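You operate a simulated robot arm through the tools that you are given. There is no shell and no other tool. Be economical: measure what you need, move in short steps, check, and stop when the job is done.

You are at the controls of a simulated two-armed robot. One attempt, no reset.

JOB
Put two of the spare bolts from the tall shelving third shelf from the top on the film pad there. Hold the open tin on the near table top steady with one hand and put the spring from the side bench top in it with the other. Stack the 60 mm spacer puck from the side bench top on top of the 40 mm spacer puck. Fetch the small carton from the side bench top and set it on the side bench shelf. Take the belt carton that says "L37" from the front bench top and leave it on the side bench top. Put the nut box marked "V57" from the front bench top on top of the taped carton there and the nut box that says "V52" on top of the brown stock carton there. Put the yellow tape roll from the front bench top on the deck under the near table and the blue tape roll on the front bench shelf. Any order will do. Set down upright: spare bolt, belt carton.
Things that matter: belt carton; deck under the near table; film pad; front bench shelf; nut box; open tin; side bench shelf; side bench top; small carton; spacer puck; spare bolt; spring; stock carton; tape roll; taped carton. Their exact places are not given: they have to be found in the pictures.

Only the result counts: the job must be done as asked and must still hold three seconds after the hand-in. Knocking over, shifting, dropping, spilling or breaking anything else fails it.

ROBOT AND FRAMES
Two 7-joint arms with fingered hands on one trunk, on a base that drives. Base frame: it is fixed to the floor where the robot stands at the start and does not move with it; the origin is under the middle of the robot, x ahead of it, y to its left, z up; the surface under the hand at the start is at about z = 92. Readings come in cm, degrees, newtons and seconds.
The left shoulder is at the start at [7, 14.2, 122.3], the right one opposite. With the tool pointing down near the work surface each hand reaches from about 42 to 80 cm from the robot's upright axis, wherever it stands, measured 20 degrees to its own side. Places, roughly: belt carton [-150, -325, 100]; deck under the near table [-250, -70, 40]; film pad [50, 25, 100]; front bench shelf [-330, -330, 30]; nut box [-200, -325, 100]; open tin [-225, -125, 100]; side bench shelf [50, -200, 30]; side bench top [50, -200, 90]; small carton [75, -275, 100]; spacer puck [50, -150, 100]; spare bolt (3x3x6 cm) [40, 30, 100]; spring (3x3x4 cm) [50, -110, 90]; stock carton [-225, -350, 100]; tape roll [-275, -350, 100]; taped carton (17x16x13 cm) [-190, -330, 100]. Payload 3.6 kg a hand.
The tool frame of a hand sits at the grasp point between the pads (the TCP): z along the fingers, y along the line on which they close. The tips reach 2.5 cm beyond it. The gripper opens to 8.8 cm. The gripper's body begins 2.9 cm behind the TCP. The gripper is a hand of 5 fingers: y runs from the thumb to the fingers, the wrist lies at [-1.3, -9.7, -16.2] in the tool frame, and closing takes about 1.5 s.
Orientation is that of the tool frame in the base frame, as a unit quaternion [w, x, y, z]. With the fingers straight down and the wrist toward the robot, the tool's x, y and z point along [0, 1, 0], [1, 0, 0] and [0, 0, -1] of the base frame.

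CONTROLS
- The arms move only by the tool apply_moves. It takes "left_commands", "right_commands" or both (then of equal length, played together; a hand with none holds still); each is a list of rows, each a list of 2 entries, a list of its own where there are three numbers: the shift along the base's x, y, z in units of 30 mm (1.0 is 30 mm), then the turn, a rotation vector about the base's x, y, z in units of 4 degrees (1.0 is 4 degrees). In form: [[[tx, ty, tz], [ax, ay, az]], ...]. A call has 1 to 10 rows; each row shifts and turns the commanded pose from where the row before left it. "left_hand" and "right_hand" are, for a hand that has rows, the opening in per cent of the stroke, from 0 (shut) to 100 (fully open), set as the call begins (left out, the last holds). A call with a number of a shift or a turn outside -1 to 1 is refused whole. A row lasts 0.2 s, in which the tool goes at most 5 cm and 8.6 degrees; a call with a longer step from one row to the next is refused whole, and so is a gripper value outside its range. Where a pose cannot be reached the arm comes as near as it can. A force on the tool above 40 N (or 10 N above the force at the start of the call, whichever is more), or a blocked arm, ends the call early, and 0.2 s more pass. Each finger travels about 7.2 cm/s and halts on what it meets, pressing with about 26 N; the grip force reading is that of the motor and also rises with nothing between the fingers. The clock runs only during rows and for 0.2 s after the last one: add rows that do not move to give the fingers time. The reply holds the time, the measured pose of the TCP, the force on the tool along the base axes, the opening and the grip force, in the units named above and with some noise, with the torque about the TCP (base axes, N m) and any sound that the robot's microphone picked up.
- Cameras (640 x 400 px; columns grow to the right, rows downward): "scene" is now at [13.13, -2.48, 143.98]; the picture's right is [-0.30, -0.95, 0.00], its down [-0.64, 0.20, -0.74] and it looks along [0.70, -0.22, -0.67] (base axes); focal length 256 px, centre (320, 200). "left" rides on the left gripper at [-5.9, -7.9, -10.5] in its tool frame; the picture's right is [-0.73, -0.32, 0.61], its down [0.62, -0.68, 0.38] and it looks along [0.29, 0.66, 0.70] (tool axes); focal length 234 px, centre (320, 200). "right" rides on the right gripper at [5.9, -7.9, -10.5] in its tool frame; the picture's right is [-0.73, 0.32, -0.61], its down [-0.62, -0.68, 0.38] and it looks along [-0.29, 0.66, 0.70] (tool axes); focal length 234 px, centre (320, 200).
- capture(camera): a new picture of that camera. The clock stands still meanwhile.
- raise_lower(by): slides the trunk up (or, below 0, down) by that many cm; the arms and the scene camera ride with it, the base frame stays. It gives what a move gives, with no picture.
- base_move(legs): drives the robot by 1 to 6 legs, each [ahead, left, turn to the left] in cm, cm and degrees, along the robot's own axes; the way and the turn of a leg run together, so that a leg with both is an arc; at most 150 cm and 180 degrees a leg. The arms and the cameras ride along, it lands a little off, and it stops where it bumps. It gives what a move gives.
- finger_targets(index, middle, ring, little, thumb_bend, thumb_turn, hand): sets how far each is bent, from 0 (flat) to 1 (curled in); at 0.3 the hand is open as for a grip, at 0.7 the pads meet at the TCP. One left out holds its place. A second passes; each finger stops where it meets its share of the squeeze, and holds until it gets a number again. A gripper value or a shape takes the hand back. It gives what a move gives, with no picture; readings hold the bend of each and the force on index, middle, ring, little, thumb and palm. thumb_turn goes from beside the hand (0) to across from the fingers (1), as for a grip.
- hand_shape(shape, hand): the hand has 5 fingers and takes this shape, open, in about a second: jaw (thumb against the fingers, like two jaws); tri (thumb and two fingers); tip (a fingertip pinch); poke (one finger out to press); point (the index stretched); flat (the hand flat); cup (the hand cupped); fist (a fist). The gripper value then closes the fingers along that shape, each until it touches; the sizes above hold for jaw. It gives what a move gives, with no picture.
- pan_tilt(pan, tilt): turns the head with the scene camera to pan (to the left, within 86 degrees either way) and tilt (down, from -29 to 69), counted from straight ahead of the robot. It gives what a move gives.
- probe_pixels(camera, pixels): for up to 12 pixels [column, row] of the newest picture of that camera ("zoom" is the newest enlarged one), the place [x, y, z] in the base frame of the surface seen there, good to about 0.3 cm. The clock stands still meanwhile.
- inspect(camera, box): a new picture of the part [left, top, right, bottom] of that camera's present view, enlarged. The clock stands still meanwhile.
- hand_in(): hands the job in; it is judged then, once.

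Go step by step. Measure first, check grasps and placings, and put right what went wrong. The budget is 350 turns and 268 pictures, counting those below and the enlarged ones. Unless the task says otherwise, let go and move clear before handing in.

The tools are called after "Emit:" as a command line: name --argument value ..., lists and objects as JSON in quotes. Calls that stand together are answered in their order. apply_moves: Moves the arms, as the interface text tells. Its arguments: {"type":"object","properties":{"left_commands":{"type":"array"},"left_hand":{"type":"number"},"right_commands":{"type":"array"},"right_hand":{"type":"number"}},"required":[]} The other tools are called the same way: raise_lower (by) slides the trunk up or down; hand_shape (shape, hand) gives the hand a shape; finger_targets (index, middle, ring, little, thumb_bend, thumb_turn, hand) moves the fingers one by one; base_move (legs) drives the base; pan_tilt (pan, tilt) turns the head that bears the scene camera; capture (camera) takes a picture; probe_pixels (camera, pixels) gives the place of the surface under pixels of a picture; inspect (camera, box) takes an enlarged picture of a part of a camera's view; hand_in () hands the job in.

At the start:

```text
clock: 0.0
left_eef_pos: [55.87, 10.31, 99.97]
left_ee_rot: [0.001, 0.707, 0.707, 0.0]
left_contact_force: [0.1, 0.3, 0.0]
left_torque: [-0.02, -0.01, 0.02]
left_gripper_width: 8.77
left_finger_force: 0.1
left_shape: jaw
left_bend: [0.3, 0.3, 0.3, 0.3, 0.3, 0.98]
left_finger forces: [0.0, 0.0, 0.1, 0.1, 0.0, 0.0]
right_eef_pos: [35.73, -31.15, 116.59]
right_ee_rot: [0.0, 0.707, 0.707, 0.0]
right_contact_force: [-0.3, -0.5, 0.5]
right_torque: [0.0, 0.04, 0.0]
right_gripper_width: 8.78
right_finger_force: 0.1
right_shape: jaw
right_bend: [0.3, 0.3, 0.3, 0.3, 0.3, 0.98]
right_finger forces: [0.0, 0.1, 0.0, 0.0, 0.1, 0.0]
trunk travel left (down, up): [-75.9, 18.1]
robot x, y, heading: [-0.1, -0.18, -0.1]
head pan, tilt: [-17.4, 42.4]
```

scene: 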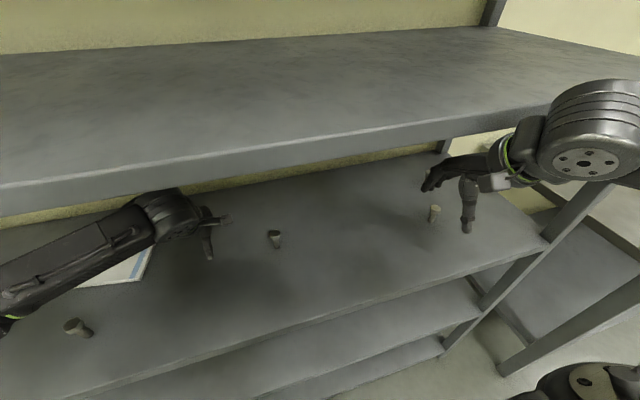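
right: 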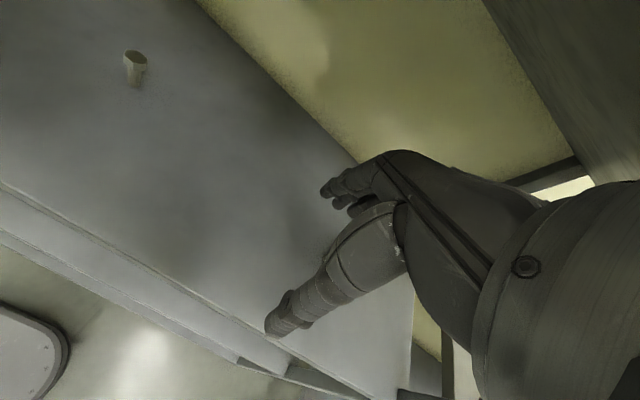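
left: 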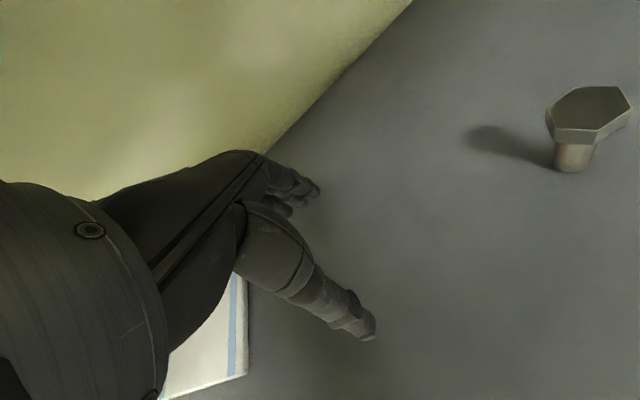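

The scene picture shows three bolts near (75,327), (275,238) and (434,213), and a pad edge near (130,270). I'll measure them.

Emit:
probe_pixels --camera "scene" --pixels '[[72, 324], [86, 333], [274, 233], [277, 245], [434, 208], [432, 219], [130, 270], [146, 262], [85, 283], [200, 300], [200, 165], [300, 130]]'

Emit:
probe_pixels --camera "left" --pixels '[[590, 105], [574, 160], [230, 380], [245, 290], [210, 350], [242, 372]]'

Emit:
pan_tilt --pan 30 --tilt 45

Emit:
capture --camera "scene"

```text
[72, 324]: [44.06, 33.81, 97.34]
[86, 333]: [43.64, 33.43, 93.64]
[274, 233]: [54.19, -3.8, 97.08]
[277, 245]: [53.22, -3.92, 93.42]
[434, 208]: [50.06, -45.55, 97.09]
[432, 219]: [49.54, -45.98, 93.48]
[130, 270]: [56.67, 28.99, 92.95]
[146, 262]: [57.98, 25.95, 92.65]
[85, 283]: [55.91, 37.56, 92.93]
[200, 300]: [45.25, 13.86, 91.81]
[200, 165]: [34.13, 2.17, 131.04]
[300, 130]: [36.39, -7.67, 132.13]
```

```text
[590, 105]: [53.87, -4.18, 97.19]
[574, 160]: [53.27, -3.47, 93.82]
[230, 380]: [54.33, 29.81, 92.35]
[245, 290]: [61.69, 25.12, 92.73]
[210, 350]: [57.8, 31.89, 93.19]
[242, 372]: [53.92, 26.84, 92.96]
```

```text
clock: 1.1
left_eef_pos: [55.77, 10.24, 99.93]
left_ee_rot: [0.0, 0.707, 0.707, 0.0]
left_contact_force: [0.7, 1.2, -0.2]
left_torque: [-0.02, 0.02, 0.03]
left_gripper_width: 8.75
left_finger_force: 0.0
left_shape: jaw
left_bend: [0.3, 0.3, 0.3, 0.3, 0.3, 0.98]
left_finger forces: [0.0, 0.0, 0.1, 0.0, 0.1, 0.1]
right_eef_pos: [35.76, -31.09, 116.63]
right_ee_rot: [0.0, 0.707, 0.707, -0.001]
right_contact_force: [-0.4, 0.0, 0.3]
right_torque: [-0.02, -0.01, -0.02]
right_gripper_width: 8.79
right_finger_force: 0.1
right_shape: jaw
right_bend: [0.3, 0.3, 0.3, 0.3, 0.3, 0.98]
right_finger forces: [0.0, 0.0, 0.0, 0.1, 0.0, 0.0]
trunk travel left (down, up): [-75.9, 18.1]
robot x, y, heading: [0.22, 0.17, 0.2]
head pan, tilt: [30.0, 45.0]
```

```text
264 pictures are left
```

scene: 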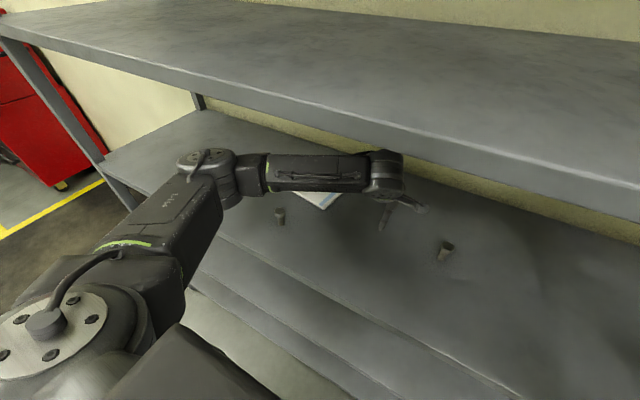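

Bolts sit at about (44,33.7), (54,-4) and (50,-45.7) with head tops near z=97.2, shelf z≈92. I'll raise the left hand, move it over the middle bolt and look at the pad while it is clear.

Emit:
apply_moves --left_commands '[[[0, 0, 1], [0, 0, 0]], [[-0.13, -0.95, 0], [0, 0, 0]], [[-0.13, -0.95, 0], [0, 0, 0]], [[-0.13, -0.95, 0], [0, 0, 0]], [[-0.13, -0.95, 0], [0, 0, 0]], [[-0.13, -0.96, 0], [0, 0, 0]], [[0, 0, 0], [0, 0, 0]]]' --left_hand 100

Emit:
capture --camera "scene"

Emit:
capture --camera "left"

```text
clock: 2.8
left_eef_pos: [53.97, -3.85, 103.11]
left_ee_rot: [0.001, 0.707, 0.707, 0.0]
left_contact_force: [-0.3, 0.4, -0.6]
left_torque: [0.02, 0.0, -0.02]
left_gripper_width: 8.77
left_finger_force: 0.1
left_shape: jaw
left_bend: [0.3, 0.3, 0.3, 0.3, 0.3, 0.98]
left_finger forces: [0.1, 0.0, 0.1, 0.0, 0.0, 0.0]
right_eef_pos: [35.5, -30.96, 116.73]
right_ee_rot: [0.0, 0.707, 0.707, 0.0]
right_contact_force: [-0.3, 0.4, 0.4]
right_torque: [0.02, 0.0, -0.03]
right_gripper_width: 8.75
right_finger_force: 0.1
right_shape: jaw
right_bend: [0.3, 0.3, 0.3, 0.3, 0.3, 0.98]
right_finger forces: [0.1, 0.1, 0.0, 0.0, 0.0, 0.1]
trunk travel left (down, up): [-75.9, 18.1]
robot x, y, heading: [0.26, -0.35, 0.3]
head pan, tilt: [30.0, 45.0]
```

```text
263 pictures are left
```

scene: 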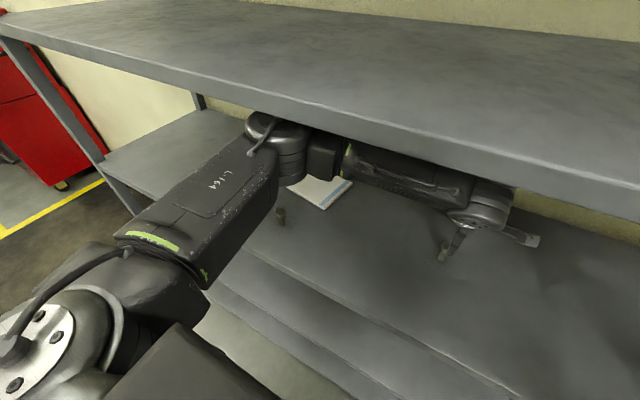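

```text
262 pictures are left
```

left: 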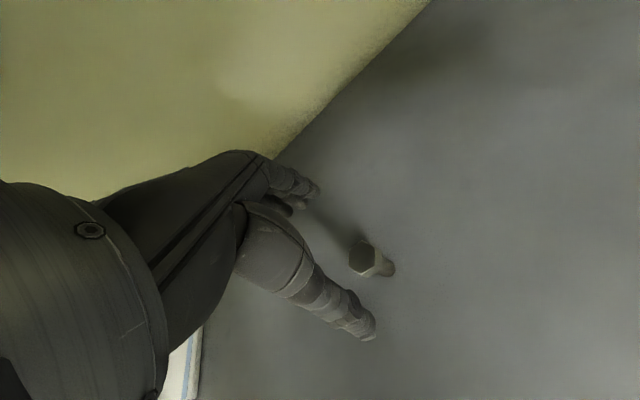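

The bolt head at (362,258) lies right under the TCP. I'll descend and close.

Emit:
apply_moves --left_commands '[[[0, 0, -0.73], [0, 0, 0]], [[0, 0, -0.73], [0, 0, 0]], [[0, 0, -0.73], [0, 0, 0]], [[0, 0, 0], [0, 0, 0]]]'

Emit:
apply_moves --left_commands '[[[0, 0, 0], [0, 0, 0]], [[0, 0, 0], [0, 0, 0]], [[0, 0, 0], [0, 0, 0]], [[0, 0, 0], [0, 0, 0]], [[0, 0, 0], [0, 0, 0]], [[0, 0, 0], [0, 0, 0]], [[0, 0, 0], [0, 0, 0]], [[0, 0, 0], [0, 0, 0]]]' --left_hand 0

Emit:
capture --camera "left"

Emit:
probe_pixels --camera "scene" --pixels '[[281, 211], [321, 208], [352, 182], [300, 185], [318, 183], [335, 197]]'

```text
clock: 3.8
left_eef_pos: [53.81, -3.95, 96.37]
left_ee_rot: [0.0, 0.707, 0.707, 0.001]
left_contact_force: [0.3, 0.2, -0.1]
left_torque: [0.03, 0.02, -0.01]
left_gripper_width: 8.75
left_finger_force: 0.2
left_shape: jaw
left_bend: [0.3, 0.3, 0.3, 0.3, 0.3, 0.98]
left_finger forces: [0.0, 0.0, 0.0, 0.1, 0.1, 0.0]
right_eef_pos: [35.66, -31.07, 116.74]
right_ee_rot: [0.0, 0.707, 0.707, 0.001]
right_contact_force: [-0.1, 0.0, 0.3]
right_torque: [0.02, 0.01, -0.02]
right_gripper_width: 8.77
right_finger_force: 0.0
right_shape: jaw
right_bend: [0.3, 0.3, 0.3, 0.3, 0.3, 0.98]
right_finger forces: [0.0, 0.0, 0.1, 0.0, 0.0, 0.1]
trunk travel left (down, up): [-75.9, 18.1]
robot x, y, heading: [-0.04, 0.03, 0.1]
head pan, tilt: [30.0, 45.0]
```

```text
clock: 5.5
left_eef_pos: [53.89, -3.96, 96.47]
left_ee_rot: [0.0, 0.707, 0.708, 0.0]
left_contact_force: [0.2, 0.8, -0.8]
left_torque: [0.0, -0.04, -0.02]
left_gripper_width: 0.65
left_finger_force: 25.9
left_shape: jaw
left_bend: [0.72, 0.7, 0.7, 0.7, 0.74, 1.0]
left_finger forces: [16.0, 6.3, 0.0, 0.1, 21.8, 0.1]
right_eef_pos: [35.69, -31.04, 116.72]
right_ee_rot: [0.0, 0.707, 0.707, 0.0]
right_contact_force: [-0.5, 0.0, 0.1]
right_torque: [-0.01, 0.04, 0.0]
right_gripper_width: 8.76
right_finger_force: 0.1
right_shape: jaw
right_bend: [0.3, 0.3, 0.3, 0.3, 0.3, 0.98]
right_finger forces: [0.0, 0.1, 0.0, 0.1, 0.1, 0.0]
trunk travel left (down, up): [-75.9, 18.1]
robot x, y, heading: [0.38, 0.03, 0.1]
head pan, tilt: [30.0, 45.0]
```

```text
261 pictures are left
```

left: 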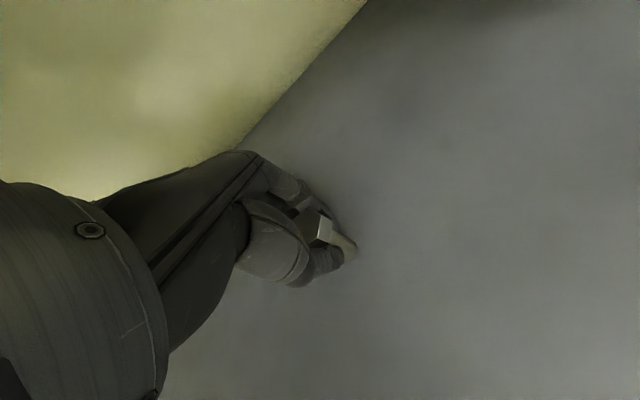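

```text
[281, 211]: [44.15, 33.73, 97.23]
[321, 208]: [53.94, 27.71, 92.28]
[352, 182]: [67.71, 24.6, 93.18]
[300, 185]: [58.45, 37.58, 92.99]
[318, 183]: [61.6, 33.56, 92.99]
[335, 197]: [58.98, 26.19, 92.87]
```

The fingers report contact (21.8 N on the thumb) on the bolt. I'll lift it and check.

Emit:
apply_moves --left_commands '[[[0, 0, 0.8], [0, 0, 0]], [[0, 0, 0.8], [0, 0, 0]], [[0, 0, 0.8], [0, 0, 0]], [[0, 0, 0], [0, 0, 0]]]'

Emit:
inspect --camera "left" --box '[220, 140, 420, 300]'

Emit:
inspect --camera "scene" --box '[240, 140, 560, 340]'

```text
clock: 6.5
left_eef_pos: [54.01, -3.96, 103.47]
left_ee_rot: [0.0, 0.707, 0.707, 0.0]
left_contact_force: [0.3, -0.2, -1.5]
left_torque: [0.03, 0.0, 0.04]
left_gripper_width: 0.61
left_finger_force: 25.6
left_shape: jaw
left_bend: [0.72, 0.7, 0.7, 0.7, 0.74, 1.0]
left_finger forces: [16.2, 6.7, 0.0, 0.1, 21.7, 0.0]
right_eef_pos: [35.77, -31.11, 116.76]
right_ee_rot: [0.0, 0.708, 0.707, -0.001]
right_contact_force: [-0.2, 0.8, 0.4]
right_torque: [-0.05, 0.0, -0.02]
right_gripper_width: 8.79
right_finger_force: 0.2
right_shape: jaw
right_bend: [0.3, 0.3, 0.3, 0.3, 0.3, 0.98]
right_finger forces: [0.1, 0.1, 0.0, 0.1, 0.0, 0.0]
trunk travel left (down, up): [-75.9, 18.1]
robot x, y, heading: [-0.21, -0.19, -0.1]
head pan, tilt: [30.0, 45.0]
```

```text
2.50 times, centred on (320, 220) of left
```

zoom: 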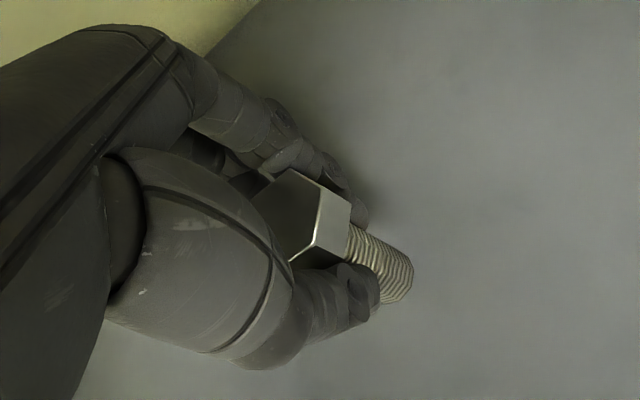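

```text
2.00 times, centred on (400, 240) of scene
```

zoom: 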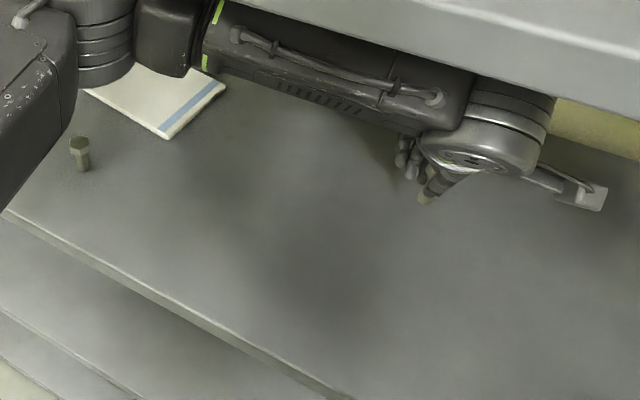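

The bolt hangs straight in the grip. I'll carry it over the pad (aim (64,28.8)).

Emit:
apply_moves --left_commands '[[[0.3, 1, 0], [0, 0, 0]], [[0.3, 1, 0], [0, 0, 0]], [[0.3, 1, 0], [0, 0, 0]], [[0.3, 1, 0], [0, 0, 0]], [[0.3, 1, 0], [0, 0, 0]], [[0.3, 1, 0], [0, 0, 0]], [[0.3, 1, 0], [0, 0, 0]], [[0.3, 1, 0], [0, 0, 0]], [[0.3, 1, 0], [0, 0, 0]], [[0.3, 1, 0], [0, 0, 0]]]'

Emit:
apply_moves --left_commands '[[[0.35, 0.95, 0], [0, 0, 0]], [[0, 0, 0], [0, 0, 0]], [[0, 0, 0], [0, 0, 0]]]'

Emit:
capture --camera "left"

Emit:
capture --camera "scene"

```text
clock: 8.8
left_eef_pos: [62.88, 26.03, 103.58]
left_ee_rot: [0.001, 0.707, 0.707, 0.0]
left_contact_force: [-0.4, -0.2, -1.3]
left_torque: [0.0, 0.0, 0.03]
left_gripper_width: 0.6
left_finger_force: 25.9
left_shape: jaw
left_bend: [0.72, 0.7, 0.7, 0.7, 0.74, 1.0]
left_finger forces: [16.8, 7.2, 0.0, 0.0, 21.7, 0.0]
right_eef_pos: [35.74, -30.9, 116.69]
right_ee_rot: [0.0, 0.707, 0.707, 0.0]
right_contact_force: [-0.2, -0.5, -0.1]
right_torque: [0.0, 0.0, -0.01]
right_gripper_width: 8.78
right_finger_force: 0.1
right_shape: jaw
right_bend: [0.3, 0.3, 0.3, 0.3, 0.3, 0.98]
right_finger forces: [0.1, 0.0, 0.0, 0.0, 0.0, 0.1]
trunk travel left (down, up): [-75.9, 18.1]
robot x, y, heading: [-0.01, -0.06, -0.0]
head pan, tilt: [30.0, 45.0]
```

```text
clock: 9.6
left_eef_pos: [63.85, 28.81, 103.46]
left_ee_rot: [0.0, 0.707, 0.707, 0.0]
left_contact_force: [0.7, 0.4, -1.4]
left_torque: [-0.01, -0.02, -0.02]
left_gripper_width: 0.63
left_finger_force: 25.8
left_shape: jaw
left_bend: [0.72, 0.7, 0.7, 0.7, 0.74, 1.0]
left_finger forces: [16.9, 7.3, 0.0, 0.1, 21.6, 0.1]
right_eef_pos: [35.74, -31.1, 116.7]
right_ee_rot: [0.0, 0.707, 0.707, 0.0]
right_contact_force: [0.1, -1.4, 0.4]
right_torque: [-0.03, 0.0, 0.01]
right_gripper_width: 8.79
right_finger_force: 0.0
right_shape: jaw
right_bend: [0.3, 0.3, 0.3, 0.3, 0.3, 0.98]
right_finger forces: [0.0, 0.0, 0.1, 0.1, 0.0, 0.1]
trunk travel left (down, up): [-75.9, 18.1]
robot x, y, heading: [0.1, 0.02, -0.2]
head pan, tilt: [30.0, 45.0]
```

```text
258 pictures are left
```

left: 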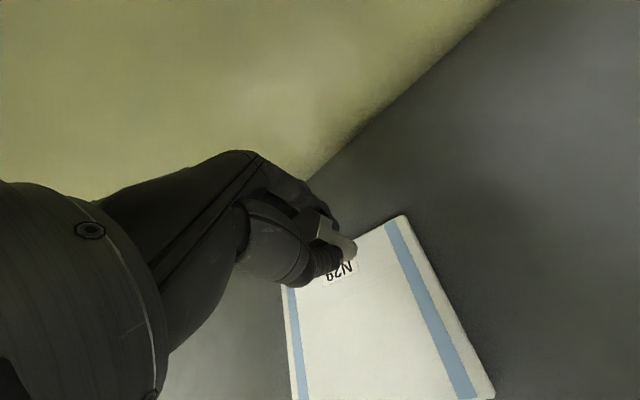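

```text
257 pictures are left
```

scene: 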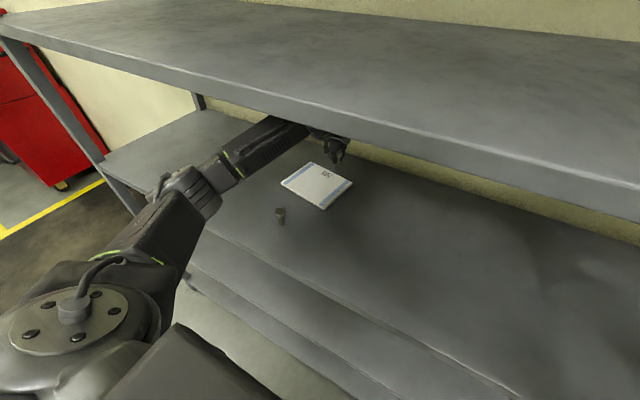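

The whole pad is visible in the scene near (318,186). I'll measure its corners.

Emit:
probe_pixels --camera "scene" --pixels '[[312, 164], [284, 184], [320, 207], [351, 183], [325, 174], [318, 186]]'

Emit:
probe_pixels --camera "left" --pixels '[[403, 218], [490, 394], [340, 270], [300, 395], [292, 292], [400, 320]]'

```text
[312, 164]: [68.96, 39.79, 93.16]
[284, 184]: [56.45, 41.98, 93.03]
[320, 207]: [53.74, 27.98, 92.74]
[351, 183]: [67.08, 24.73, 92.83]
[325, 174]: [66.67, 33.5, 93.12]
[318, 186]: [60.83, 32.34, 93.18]
```

```text
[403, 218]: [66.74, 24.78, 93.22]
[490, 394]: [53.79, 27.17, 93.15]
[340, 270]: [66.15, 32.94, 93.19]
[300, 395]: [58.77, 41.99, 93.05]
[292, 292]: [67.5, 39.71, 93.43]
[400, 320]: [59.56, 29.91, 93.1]
```

Pad corners: (67,24.7), (53.8,27.5), (56.5,42), (69,39.8), top z 93.15. I'll lower to z≈97.75 and release.

Emit:
apply_moves --left_commands '[[[0, 0, -0.64], [0, 0, 0]], [[0, 0, -0.64], [0, 0, 0]], [[0, 0, -0.6], [0, 0, 0]], [[0, 0, 0], [0, 0, 0]]]'

Emit:
inspect --camera "left" --box '[220, 140, 420, 300]'

```text
clock: 10.6
left_eef_pos: [64.04, 28.96, 97.79]
left_ee_rot: [0.0, 0.707, 0.707, 0.0]
left_contact_force: [-0.4, 0.1, -0.9]
left_torque: [0.01, -0.03, -0.01]
left_gripper_width: 0.61
left_finger_force: 26.1
left_shape: jaw
left_bend: [0.72, 0.7, 0.7, 0.7, 0.74, 1.0]
left_finger forces: [17.2, 7.5, 0.1, 0.0, 21.7, 0.0]
right_eef_pos: [35.66, -31.03, 116.78]
right_ee_rot: [0.001, 0.707, 0.707, 0.0]
right_contact_force: [0.1, -0.3, 0.2]
right_torque: [0.02, -0.01, -0.02]
right_gripper_width: 8.77
right_finger_force: 0.0
right_shape: jaw
right_bend: [0.3, 0.3, 0.3, 0.3, 0.3, 0.98]
right_finger forces: [0.1, 0.0, 0.0, 0.0, 0.0, 0.0]
trunk travel left (down, up): [-75.9, 18.1]
robot x, y, heading: [-0.13, 0.04, -0.1]
head pan, tilt: [30.0, 45.0]
```

```text
2.50 times, centred on (320, 220) of left
```

zoom: 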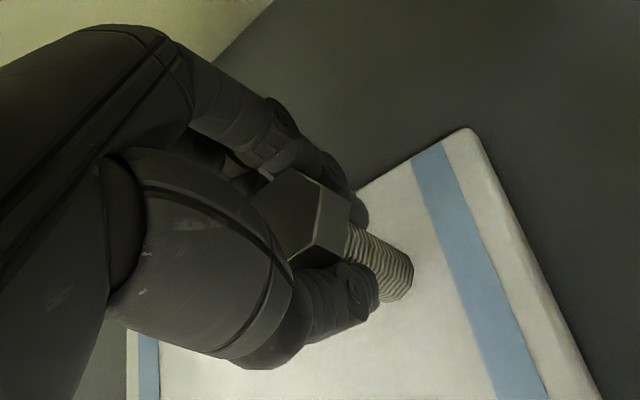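

It's almost touching; I'll lower in small steps until the force shows contact.

Emit:
apply_moves --left_commands '[[[0, 0, -0.08], [0, 0, 0]], [[0, 0, 0], [0, 0, 0]]]'

Emit:
apply_moves --left_commands '[[[0, 0, -0.08], [0, 0, 0]], [[0, 0, 0], [0, 0, 0]]]'

```text
clock: 11.2
left_eef_pos: [63.91, 28.73, 97.61]
left_ee_rot: [-0.001, 0.708, 0.707, -0.001]
left_contact_force: [-0.3, 0.3, -0.1]
left_torque: [-0.02, -0.04, 0.0]
left_gripper_width: 0.62
left_finger_force: 26.0
left_shape: jaw
left_bend: [0.72, 0.7, 0.7, 0.7, 0.74, 1.0]
left_finger forces: [17.2, 7.5, 0.0, 0.0, 21.8, 0.0]
right_eef_pos: [35.62, -31.14, 116.68]
right_ee_rot: [0.0, 0.707, 0.707, 0.0]
right_contact_force: [0.3, 0.3, 0.2]
right_torque: [0.0, -0.02, -0.01]
right_gripper_width: 8.74
right_finger_force: 0.1
right_shape: jaw
right_bend: [0.3, 0.3, 0.3, 0.3, 0.3, 0.98]
right_finger forces: [0.1, 0.0, 0.0, 0.0, 0.0, 0.0]
trunk travel left (down, up): [-75.9, 18.1]
robot x, y, heading: [-0.11, -0.24, 0.1]
head pan, tilt: [30.0, 45.0]
```

```text
clock: 11.8
left_eef_pos: [64.17, 28.72, 97.46]
left_ee_rot: [0.001, 0.707, 0.707, 0.0]
left_contact_force: [-0.3, -0.8, -1.2]
left_torque: [0.0, 0.01, 0.02]
left_gripper_width: 0.59
left_finger_force: 25.9
left_shape: jaw
left_bend: [0.72, 0.7, 0.7, 0.7, 0.74, 1.0]
left_finger forces: [17.2, 7.5, 0.0, 0.1, 21.7, 0.0]
right_eef_pos: [35.7, -31.11, 116.59]
right_ee_rot: [0.0, 0.707, 0.707, 0.0]
right_contact_force: [-0.3, -0.1, -0.4]
right_torque: [-0.03, 0.0, 0.0]
right_gripper_width: 8.76
right_finger_force: 0.1
right_shape: jaw
right_bend: [0.3, 0.3, 0.3, 0.3, 0.3, 0.98]
right_finger forces: [0.0, 0.1, 0.0, 0.0, 0.1, 0.1]
trunk travel left (down, up): [-75.9, 18.1]
robot x, y, heading: [-0.02, 0.21, 0.0]
head pan, tilt: [30.0, 45.0]
```

Emit:
apply_moves --left_commands '[[[0, 0, -0.06], [0, 0, 0]], [[0, 0, 0], [0, 0, 0]]]'

Emit:
apply_moves --left_commands '[[[0, 0, -0.06], [0, 0, 0]], [[0, 0, 0], [0, 0, 0]]]'

Emit:
inspect --camera "left" --box '[220, 140, 420, 300]'

```text
clock: 12.3
left_eef_pos: [64.01, 28.83, 97.41]
left_ee_rot: [0.001, 0.707, 0.708, 0.001]
left_contact_force: [0.1, 0.3, 3.5]
left_torque: [0.0, -0.06, 0.05]
left_gripper_width: 0.65
left_finger_force: 26.2
left_shape: jaw
left_bend: [0.72, 0.7, 0.7, 0.7, 0.75, 1.0]
left_finger forces: [17.3, 8.2, 0.0, 0.0, 22.0, 0.0]
right_eef_pos: [35.64, -31.01, 116.78]
right_ee_rot: [0.001, 0.707, 0.707, 0.0]
right_contact_force: [-0.5, -0.3, 0.1]
right_torque: [0.0, 0.01, 0.02]
right_gripper_width: 8.77
right_finger_force: 0.1
right_shape: jaw
right_bend: [0.3, 0.3, 0.3, 0.3, 0.3, 0.98]
right_finger forces: [0.1, 0.0, 0.1, 0.0, 0.0, 0.0]
trunk travel left (down, up): [-75.9, 18.1]
robot x, y, heading: [0.09, -0.08, 0.1]
head pan, tilt: [30.0, 45.0]
```

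```text
clock: 12.9
left_eef_pos: [63.83, 28.89, 97.37]
left_ee_rot: [0.002, 0.707, 0.707, 0.002]
left_contact_force: [-0.3, 0.2, 10.7]
left_torque: [-0.01, -0.11, 0.0]
left_gripper_width: 0.67
left_finger_force: 26.0
left_shape: jaw
left_bend: [0.72, 0.7, 0.7, 0.7, 0.75, 1.0]
left_finger forces: [17.6, 9.1, 0.1, 0.1, 23.4, 0.0]
right_eef_pos: [35.45, -31.12, 116.71]
right_ee_rot: [0.001, 0.707, 0.707, 0.001]
right_contact_force: [0.8, -1.0, 0.7]
right_torque: [0.01, 0.04, -0.01]
right_gripper_width: 8.76
right_finger_force: 0.0
right_shape: jaw
right_bend: [0.3, 0.3, 0.3, 0.3, 0.3, 0.98]
right_finger forces: [0.0, 0.0, 0.0, 0.0, 0.0, 0.2]
trunk travel left (down, up): [-75.9, 18.1]
robot x, y, heading: [0.27, 0.04, -0.1]
head pan, tilt: [30.0, 45.0]
```

```text
2.50 times, centred on (320, 220) of left
```

zoom: 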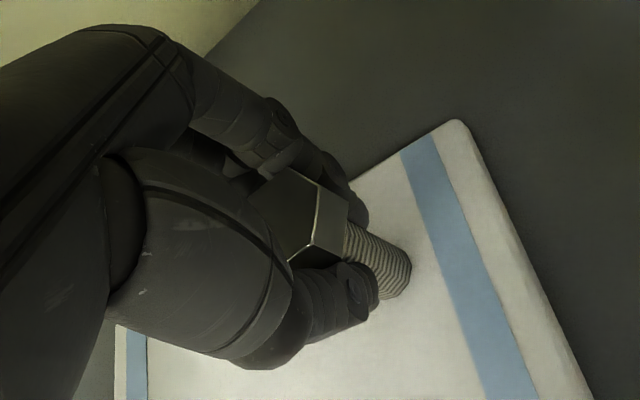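

Contact is made (10.7 N upward). I'll relax slightly, open, and lift.

Emit:
apply_moves --left_commands '[[[0, 0, 0.06], [0, 0, 0]], [[0, 0, 0], [0, 0, 0]], [[0, 0, 0], [0, 0, 0]], [[0, 0, 0], [0, 0, 0]], [[0, 0, 0], [0, 0, 0]], [[0, 0, 0], [0, 0, 0]], [[0, 0, 0], [0, 0, 0]], [[0, 0, 0], [0, 0, 0]]]' --left_hand 100

Emit:
apply_moves --left_commands '[[[0, 0, 0.8], [0, 0, 0]], [[0, 0, 0.8], [0, 0, 0]], [[0, 0, 0.8], [0, 0, 0]], [[0, 0, 0], [0, 0, 0]]]'

Emit:
capture --camera "left"

```text
clock: 14.8
left_eef_pos: [63.96, 28.87, 97.35]
left_ee_rot: [-0.001, 0.707, 0.707, 0.0]
left_contact_force: [0.0, -0.3, 0.7]
left_torque: [0.0, -0.03, 0.0]
left_gripper_width: 8.75
left_finger_force: 0.1
left_shape: jaw
left_bend: [0.3, 0.3, 0.3, 0.3, 0.3, 0.98]
left_finger forces: [0.1, 0.1, 0.0, 0.1, 0.0, 0.0]
right_eef_pos: [35.61, -31.13, 116.61]
right_ee_rot: [0.0, 0.708, 0.707, 0.0]
right_contact_force: [-0.2, -0.1, -0.3]
right_torque: [0.0, -0.03, 0.0]
right_gripper_width: 8.75
right_finger_force: 0.0
right_shape: jaw
right_bend: [0.3, 0.3, 0.3, 0.3, 0.3, 0.98]
right_finger forces: [0.0, 0.0, 0.2, 0.0, 0.0, 0.0]
trunk travel left (down, up): [-75.9, 18.1]
robot x, y, heading: [-0.06, -0.26, 0.1]
head pan, tilt: [30.0, 45.0]
```

```text
clock: 15.8
left_eef_pos: [63.96, 28.96, 104.63]
left_ee_rot: [0.0, 0.707, 0.707, 0.0]
left_contact_force: [0.3, 0.4, 0.0]
left_torque: [0.0, 0.01, -0.01]
left_gripper_width: 8.73
left_finger_force: 0.1
left_shape: jaw
left_bend: [0.3, 0.3, 0.3, 0.3, 0.3, 0.98]
left_finger forces: [0.1, 0.0, 0.0, 0.0, 0.1, 0.0]
right_eef_pos: [35.65, -31.03, 116.69]
right_ee_rot: [0.0, 0.707, 0.707, 0.0]
right_contact_force: [-0.2, -0.5, 0.4]
right_torque: [-0.02, 0.0, 0.02]
right_gripper_width: 8.77
right_finger_force: 0.1
right_shape: jaw
right_bend: [0.3, 0.3, 0.3, 0.3, 0.3, 0.98]
right_finger forces: [0.0, 0.1, 0.0, 0.0, 0.0, 0.0]
trunk travel left (down, up): [-75.9, 18.1]
robot x, y, heading: [0.14, -0.05, 0.0]
head pan, tilt: [30.0, 45.0]
```

```text
254 pictures are left
```

left: 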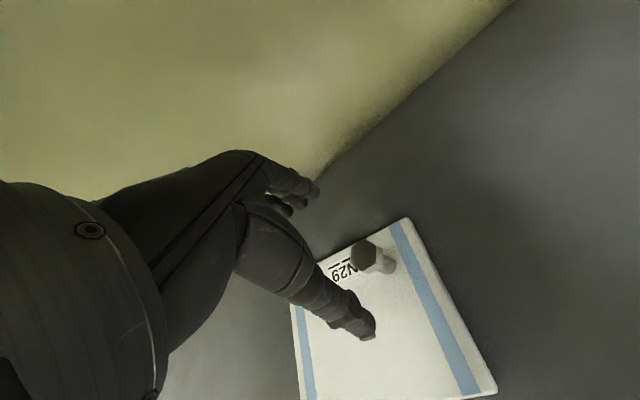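

The bolt stands on the pad at (370,258). Next I'll move over the bolt at (44.1,33.7).

Emit:
apply_moves --left_commands '[[[-0.94, 0.23, 0], [0, 0, 0]], [[-0.94, 0.23, 0], [0, 0, 0]], [[-0.94, 0.23, 0], [0, 0, 0]], [[-0.94, 0.23, 0], [0, 0, 0]], [[-0.94, 0.23, 0], [0, 0, 0]], [[-0.94, 0.23, 0], [0, 0, 0]], [[-0.96, 0.23, -0.2], [0, 0, 0]], [[0, 0, 0], [0, 0, 0]]]'

Emit:
capture --camera "left"

```text
clock: 17.6
left_eef_pos: [44.26, 33.57, 103.74]
left_ee_rot: [-0.001, 0.707, 0.707, -0.001]
left_contact_force: [0.3, 0.7, -1.4]
left_torque: [0.03, 0.05, 0.02]
left_gripper_width: 8.76
left_finger_force: 0.1
left_shape: jaw
left_bend: [0.3, 0.3, 0.3, 0.3, 0.3, 0.98]
left_finger forces: [0.0, 0.0, 0.1, 0.0, 0.1, 0.0]
right_eef_pos: [35.7, -31.15, 116.71]
right_ee_rot: [0.0, 0.707, 0.708, -0.001]
right_contact_force: [0.1, 0.0, 0.3]
right_torque: [0.02, -0.01, 0.0]
right_gripper_width: 8.78
right_finger_force: 0.0
right_shape: jaw
right_bend: [0.3, 0.3, 0.3, 0.3, 0.3, 0.98]
right_finger forces: [0.1, 0.0, 0.0, 0.0, 0.1, 0.0]
trunk travel left (down, up): [-75.9, 18.1]
robot x, y, heading: [0.38, -0.23, -0.1]
head pan, tilt: [30.0, 45.0]
```

```text
253 pictures are left
```

left: 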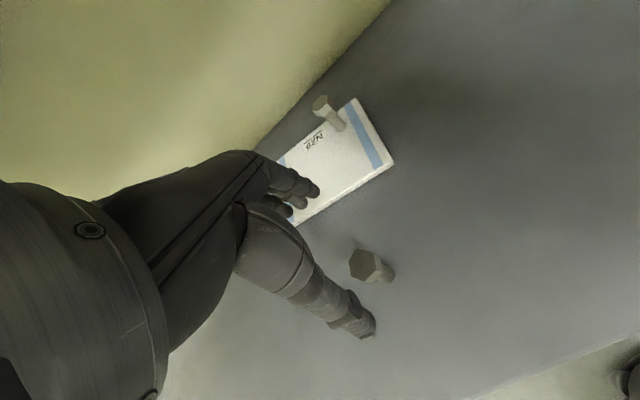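

Bolt at (365,265), under the TCP. Descend 7.3 cm, close and lift.

Emit:
apply_moves --left_commands '[[[0, 0, -0.81], [0, 0, 0]], [[0, 0, -0.81], [0, 0, 0]], [[0, 0, -0.81], [0, 0, 0]], [[0, 0, 0], [0, 0, 0]]]'

Emit:
apply_moves --left_commands '[[[0, 0, 0], [0, 0, 0]], [[0, 0, 0], [0, 0, 0]], [[0, 0, 0], [0, 0, 0]], [[0, 0, 0], [0, 0, 0]], [[0, 0, 0], [0, 0, 0]], [[0, 0, 0], [0, 0, 0]], [[0, 0, 0], [0, 0, 0]], [[0, 0, 0], [0, 0, 0]]]' --left_hand 0

Emit:
apply_moves --left_commands '[[[0, 0, 0.8], [0, 0, 0]], [[0, 0, 0.8], [0, 0, 0]], [[0, 0, 0.8], [0, 0, 0]], [[0, 0, 0], [0, 0, 0]]]'

Emit:
capture --camera "left"

```text
clock: 18.6
left_eef_pos: [44.21, 33.8, 96.74]
left_ee_rot: [-0.001, 0.707, 0.707, -0.001]
left_contact_force: [0.2, -0.1, 0.3]
left_torque: [0.0, 0.02, -0.02]
left_gripper_width: 8.77
left_finger_force: 0.1
left_shape: jaw
left_bend: [0.3, 0.3, 0.3, 0.3, 0.3, 0.98]
left_finger forces: [0.0, 0.0, 0.1, 0.1, 0.0, 0.1]
right_eef_pos: [35.68, -31.12, 116.61]
right_ee_rot: [0.0, 0.707, 0.707, 0.0]
right_contact_force: [-0.3, 0.4, 0.6]
right_torque: [-0.04, -0.02, 0.01]
right_gripper_width: 8.76
right_finger_force: 0.2
right_shape: jaw
right_bend: [0.3, 0.3, 0.3, 0.3, 0.3, 0.98]
right_finger forces: [0.0, 0.0, 0.0, 0.1, 0.0, 0.0]
trunk travel left (down, up): [-75.9, 18.1]
robot x, y, heading: [0.57, -0.18, 0.2]
head pan, tilt: [30.0, 45.0]
```

```text
clock: 20.4
left_eef_pos: [44.11, 33.73, 96.66]
left_ee_rot: [0.001, 0.708, 0.707, 0.0]
left_contact_force: [0.5, -0.6, -0.8]
left_torque: [0.0, 0.03, 0.0]
left_gripper_width: 0.73
left_finger_force: 26.3
left_shape: jaw
left_bend: [0.71, 0.63, 0.7, 0.7, 0.75, 1.0]
left_finger forces: [10.8, 9.7, 0.0, 0.0, 20.7, 0.0]
right_eef_pos: [35.59, -31.05, 116.77]
right_ee_rot: [0.0, 0.707, 0.707, 0.001]
right_contact_force: [0.6, -0.7, -1.0]
right_torque: [-0.04, -0.04, 0.01]
right_gripper_width: 8.75
right_finger_force: 0.0
right_shape: jaw
right_bend: [0.3, 0.3, 0.3, 0.3, 0.3, 0.98]
right_finger forces: [0.0, 0.0, 0.0, 0.0, 0.0, 0.1]
trunk travel left (down, up): [-75.9, 18.1]
robot x, y, heading: [-0.3, 0.16, 0.0]
head pan, tilt: [30.0, 45.0]
```

```text
clock: 21.4
left_eef_pos: [44.07, 33.62, 103.85]
left_ee_rot: [0.0, 0.707, 0.707, 0.001]
left_contact_force: [0.3, 0.2, -0.9]
left_torque: [0.01, 0.0, 0.01]
left_gripper_width: 0.73
left_finger_force: 25.7
left_shape: jaw
left_bend: [0.71, 0.63, 0.7, 0.7, 0.75, 1.0]
left_finger forces: [10.8, 9.8, 0.0, 0.1, 20.8, 0.1]
right_eef_pos: [35.7, -30.93, 116.63]
right_ee_rot: [0.0, 0.707, 0.707, -0.001]
right_contact_force: [-1.0, -1.4, 0.3]
right_torque: [0.03, 0.0, 0.0]
right_gripper_width: 8.77
right_finger_force: 0.1
right_shape: jaw
right_bend: [0.3, 0.3, 0.3, 0.3, 0.3, 0.98]
right_finger forces: [0.1, 0.0, 0.0, 0.0, 0.0, 0.0]
trunk travel left (down, up): [-75.9, 18.1]
robot x, y, heading: [0.23, -0.3, -0.2]
head pan, tilt: [30.0, 45.0]
```

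```text
252 pictures are left
```

left: 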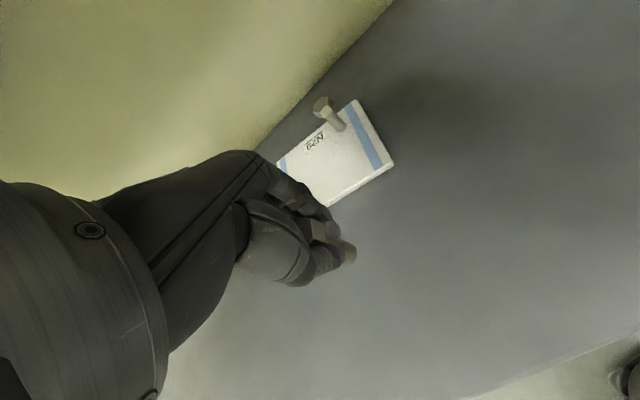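

Bolt two is held. Moving over the pad at (59.5,36) and lowering to just above contact (~97.7).

Emit:
apply_moves --left_commands '[[[0.857, 0.133, 0], [0, 0, 0]], [[0.857, 0.133, 0], [0, 0, 0]], [[0.857, 0.133, 0], [0, 0, 0]], [[0.857, 0.133, 0], [0, 0, 0]], [[0.857, 0.133, 0], [0, 0, 0]], [[0.857, 0.133, 0], [0, 0, 0]], [[0, 0, -0.68], [0, 0, 0]], [[0, 0, -0.68], [0, 0, 0]], [[0, 0, -0.68], [0, 0, 0]], [[0, 0, 0], [0, 0, 0]]]'

Emit:
apply_moves --left_commands '[[[0, 0, -0.06], [0, 0, 0]], [[0, 0, 0], [0, 0, 0]]]'

Emit:
capture --camera "left"

```text
clock: 23.6
left_eef_pos: [59.54, 35.87, 97.64]
left_ee_rot: [0.001, 0.706, 0.708, -0.001]
left_contact_force: [1.0, -0.6, 1.4]
left_torque: [0.05, -0.04, -0.02]
left_gripper_width: 0.74
left_finger_force: 25.9
left_shape: jaw
left_bend: [0.71, 0.63, 0.7, 0.7, 0.75, 1.0]
left_finger forces: [11.1, 9.9, 0.0, 0.1, 20.4, 0.1]
right_eef_pos: [35.55, -31.04, 116.77]
right_ee_rot: [0.0, 0.707, 0.707, 0.0]
right_contact_force: [0.0, 0.6, -0.2]
right_torque: [0.01, -0.04, 0.0]
right_gripper_width: 8.77
right_finger_force: 0.0
right_shape: jaw
right_bend: [0.3, 0.3, 0.3, 0.3, 0.3, 0.98]
right_finger forces: [0.1, 0.0, 0.0, 0.0, 0.0, 0.0]
trunk travel left (down, up): [-75.9, 18.1]
robot x, y, heading: [0.19, 0.33, 0.1]
head pan, tilt: [30.0, 45.0]
```

```text
clock: 24.1
left_eef_pos: [59.54, 36.01, 97.69]
left_ee_rot: [0.0, 0.707, 0.708, 0.001]
left_contact_force: [1.2, -0.8, 5.2]
left_torque: [0.01, -0.07, 0.0]
left_gripper_width: 0.73
left_finger_force: 25.6
left_shape: jaw
left_bend: [0.71, 0.63, 0.7, 0.7, 0.75, 1.0]
left_finger forces: [12.1, 10.2, 0.1, 0.1, 21.3, 0.1]
right_eef_pos: [35.6, -31.1, 116.64]
right_ee_rot: [0.0, 0.707, 0.707, -0.001]
right_contact_force: [0.5, 0.3, -0.6]
right_torque: [-0.02, -0.02, 0.01]
right_gripper_width: 8.76
right_finger_force: 0.0
right_shape: jaw
right_bend: [0.3, 0.3, 0.3, 0.3, 0.3, 0.98]
right_finger forces: [0.1, 0.0, 0.0, 0.0, 0.0, 0.0]
trunk travel left (down, up): [-75.9, 18.1]
robot x, y, heading: [-0.07, 0.08, -0.2]
head pan, tilt: [30.0, 45.0]
```

```text
251 pictures are left
```

left: 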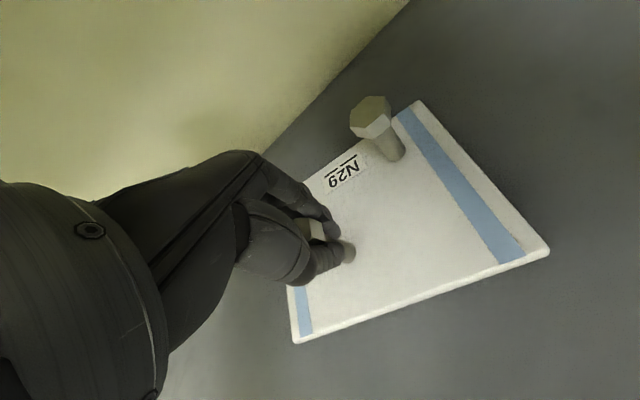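

Contact (5 N). I'll relax a little, open and lift clear, then look.

Emit:
apply_moves --left_commands '[[[0, 0, 0.04], [0, 0, 0]], [[0, 0, 0], [0, 0, 0]], [[0, 0, 0], [0, 0, 0]], [[0, 0, 0], [0, 0, 0]], [[0, 0, 0], [0, 0, 0]], [[0, 0, 0], [0, 0, 0]], [[0, 0, 0], [0, 0, 0]], [[0, 0, 0], [0, 0, 0]]]' --left_hand 100

Emit:
apply_moves --left_commands '[[[0, 0, 0.8], [0, 0, 0]], [[0, 0, 0.8], [0, 0, 0]], [[0, 0, 0.8], [0, 0, 0]], [[-1, 0, 0], [0, 0, 0]], [[-1, 0, 0], [0, 0, 0]], [[-1, 0, 0], [0, 0, 0]], [[-1, 0, 0.3], [0, 0, 0]], [[-1, 0, 0.5], [0, 0, 0]], [[0, 0, 0], [0, 0, 0]]]'

Emit:
capture --camera "left"

Emit:
pan_tilt --pan -80 --tilt 25

Emit:
capture --camera "scene"

```text
clock: 25.9
left_eef_pos: [59.49, 35.91, 97.68]
left_ee_rot: [0.0, 0.707, 0.707, 0.0]
left_contact_force: [-0.2, 0.4, 0.1]
left_torque: [-0.05, 0.01, -0.02]
left_gripper_width: 8.77
left_finger_force: 0.1
left_shape: jaw
left_bend: [0.3, 0.3, 0.3, 0.3, 0.3, 0.98]
left_finger forces: [0.0, 0.0, 0.0, 0.0, 0.1, 0.1]
right_eef_pos: [35.6, -31.09, 116.77]
right_ee_rot: [0.001, 0.707, 0.707, 0.0]
right_contact_force: [-0.4, -0.3, 0.0]
right_torque: [0.0, -0.02, -0.03]
right_gripper_width: 8.75
right_finger_force: 0.0
right_shape: jaw
right_bend: [0.3, 0.3, 0.3, 0.3, 0.3, 0.98]
right_finger forces: [0.0, 0.0, 0.1, 0.0, 0.0, 0.0]
trunk travel left (down, up): [-75.9, 18.1]
robot x, y, heading: [-0.61, 0.29, -0.1]
head pan, tilt: [30.0, 45.0]
```

```text
clock: 27.9
left_eef_pos: [44.57, 36.01, 107.09]
left_ee_rot: [-0.001, 0.707, 0.707, -0.001]
left_contact_force: [0.6, 0.0, 0.7]
left_torque: [-0.03, -0.02, 0.0]
left_gripper_width: 8.79
left_finger_force: 0.1
left_shape: jaw
left_bend: [0.3, 0.3, 0.3, 0.3, 0.3, 0.98]
left_finger forces: [0.0, 0.0, 0.1, 0.0, 0.1, 0.1]
right_eef_pos: [35.64, -30.99, 116.62]
right_ee_rot: [0.0, 0.707, 0.707, -0.001]
right_contact_force: [-0.8, 0.6, 0.7]
right_torque: [-0.01, 0.05, -0.02]
right_gripper_width: 8.76
right_finger_force: 0.1
right_shape: jaw
right_bend: [0.3, 0.3, 0.3, 0.3, 0.3, 0.98]
right_finger forces: [0.1, 0.1, 0.1, 0.0, 0.1, 0.0]
trunk travel left (down, up): [-75.9, 18.1]
robot x, y, heading: [-0.22, 0.09, 0.2]
head pan, tilt: [30.0, 45.0]
```

```text
250 pictures are left
```

left: 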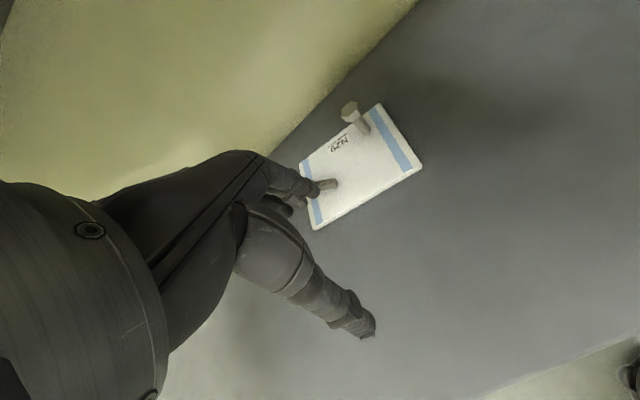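

```text
clock: 29.8
left_eef_pos: [44.52, 36.0, 107.13]
left_ee_rot: [0.0, 0.707, 0.707, 0.0]
left_contact_force: [0.7, -0.3, 0.1]
left_torque: [-0.03, -0.01, 0.04]
left_gripper_width: 8.77
left_finger_force: 0.0
left_shape: jaw
left_bend: [0.3, 0.3, 0.3, 0.3, 0.3, 0.98]
left_finger forces: [0.0, 0.1, 0.1, 0.0, 0.0, 0.1]
right_eef_pos: [35.65, -31.1, 116.66]
right_ee_rot: [0.001, 0.707, 0.707, 0.0]
right_contact_force: [0.0, 0.5, 0.4]
right_torque: [0.0, 0.01, 0.0]
right_gripper_width: 8.77
right_finger_force: 0.0
right_shape: jaw
right_bend: [0.3, 0.3, 0.3, 0.3, 0.3, 0.98]
right_finger forces: [0.1, 0.0, 0.1, 0.1, 0.0, 0.0]
trunk travel left (down, up): [-75.9, 18.1]
robot x, y, heading: [0.08, -0.19, -0.1]
head pan, tilt: [-80.0, 25.0]
```

```text
249 pictures are left
```

scene: 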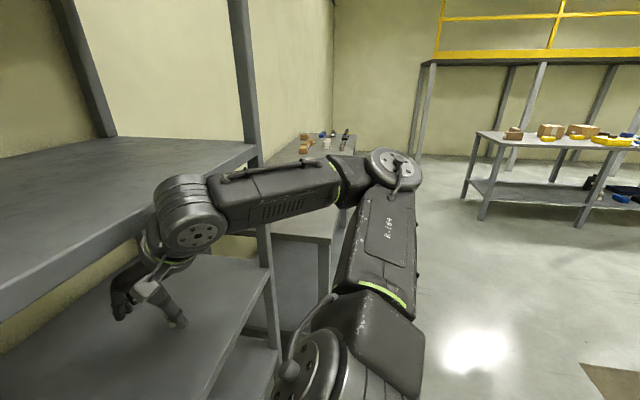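

Both bolts stand on the pad ((325,185) and (352,112)). In the scene the side bench appears near (310,170) and the front bench at (560,150). I'll probe these, then back out of the shelving.

Emit:
probe_pixels --camera "scene" --pixels '[[290, 225], [330, 236], [275, 205], [304, 146], [327, 143], [345, 138], [343, 165], [514, 133], [550, 130], [582, 130], [480, 135], [300, 270]]'

Emit:
base_move --legs '[[-40, 0, 0]]'

Emit:
inspect --camera "scene" --box '[160, 60, 480, 260]'

Emit:
inspect --camera "scene" --box '[440, 80, 640, 205]'

```text
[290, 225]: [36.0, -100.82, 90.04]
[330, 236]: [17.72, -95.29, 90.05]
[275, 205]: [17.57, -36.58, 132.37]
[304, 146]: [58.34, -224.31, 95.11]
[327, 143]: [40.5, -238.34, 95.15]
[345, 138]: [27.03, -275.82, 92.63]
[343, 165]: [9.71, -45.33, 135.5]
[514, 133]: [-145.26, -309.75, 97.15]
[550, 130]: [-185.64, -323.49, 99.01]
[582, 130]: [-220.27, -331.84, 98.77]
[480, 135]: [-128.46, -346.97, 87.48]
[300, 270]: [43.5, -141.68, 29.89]
```

```text
clock: 32.3
left_eef_pos: [4.82, 35.62, 107.16]
left_ee_rot: [0.0, 0.712, 0.702, 0.0]
left_contact_force: [0.2, -0.4, 0.2]
left_torque: [-0.01, -0.02, -0.02]
left_gripper_width: 8.78
left_finger_force: 0.1
left_shape: jaw
left_bend: [0.3, 0.3, 0.3, 0.3, 0.3, 0.98]
left_finger forces: [0.0, 0.0, 0.1, 0.0, 0.1, 0.0]
right_eef_pos: [-5.12, -31.31, 116.64]
right_ee_rot: [0.0, 0.712, 0.702, 0.0]
right_contact_force: [-0.6, 0.0, -0.2]
right_torque: [-0.01, 0.02, 0.0]
right_gripper_width: 8.78
right_finger_force: 0.0
right_shape: jaw
right_bend: [0.3, 0.3, 0.3, 0.3, 0.3, 0.98]
right_finger forces: [0.0, 0.0, 0.0, 0.1, 0.0, 0.1]
trunk travel left (down, up): [-75.9, 18.1]
robot x, y, heading: [-40.5, 0.07, -0.9]
head pan, tilt: [-80.0, 25.0]
```

```text
2.00 times, centred on (320, 160) of scene
```

zoom: 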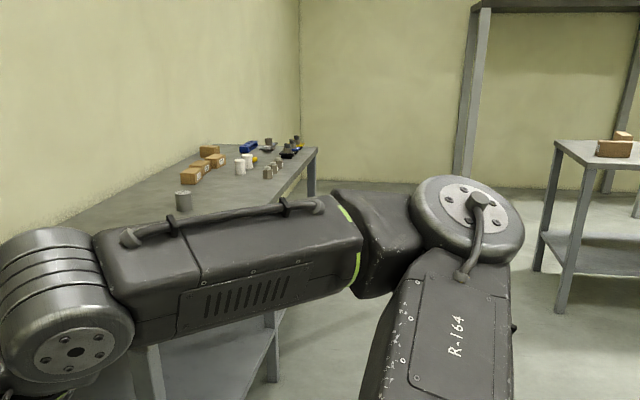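

```text
3.20 times, centred on (540, 142) of scene
```

zoom: 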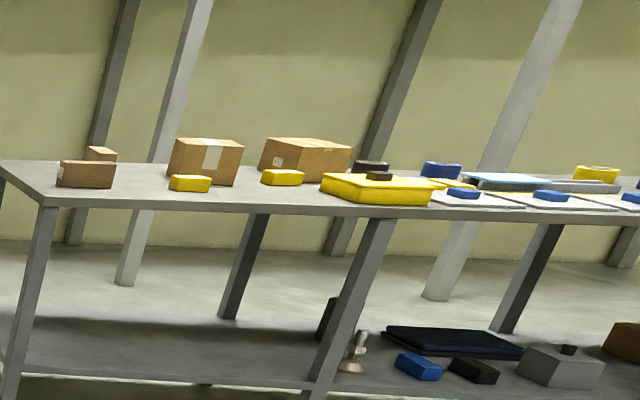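

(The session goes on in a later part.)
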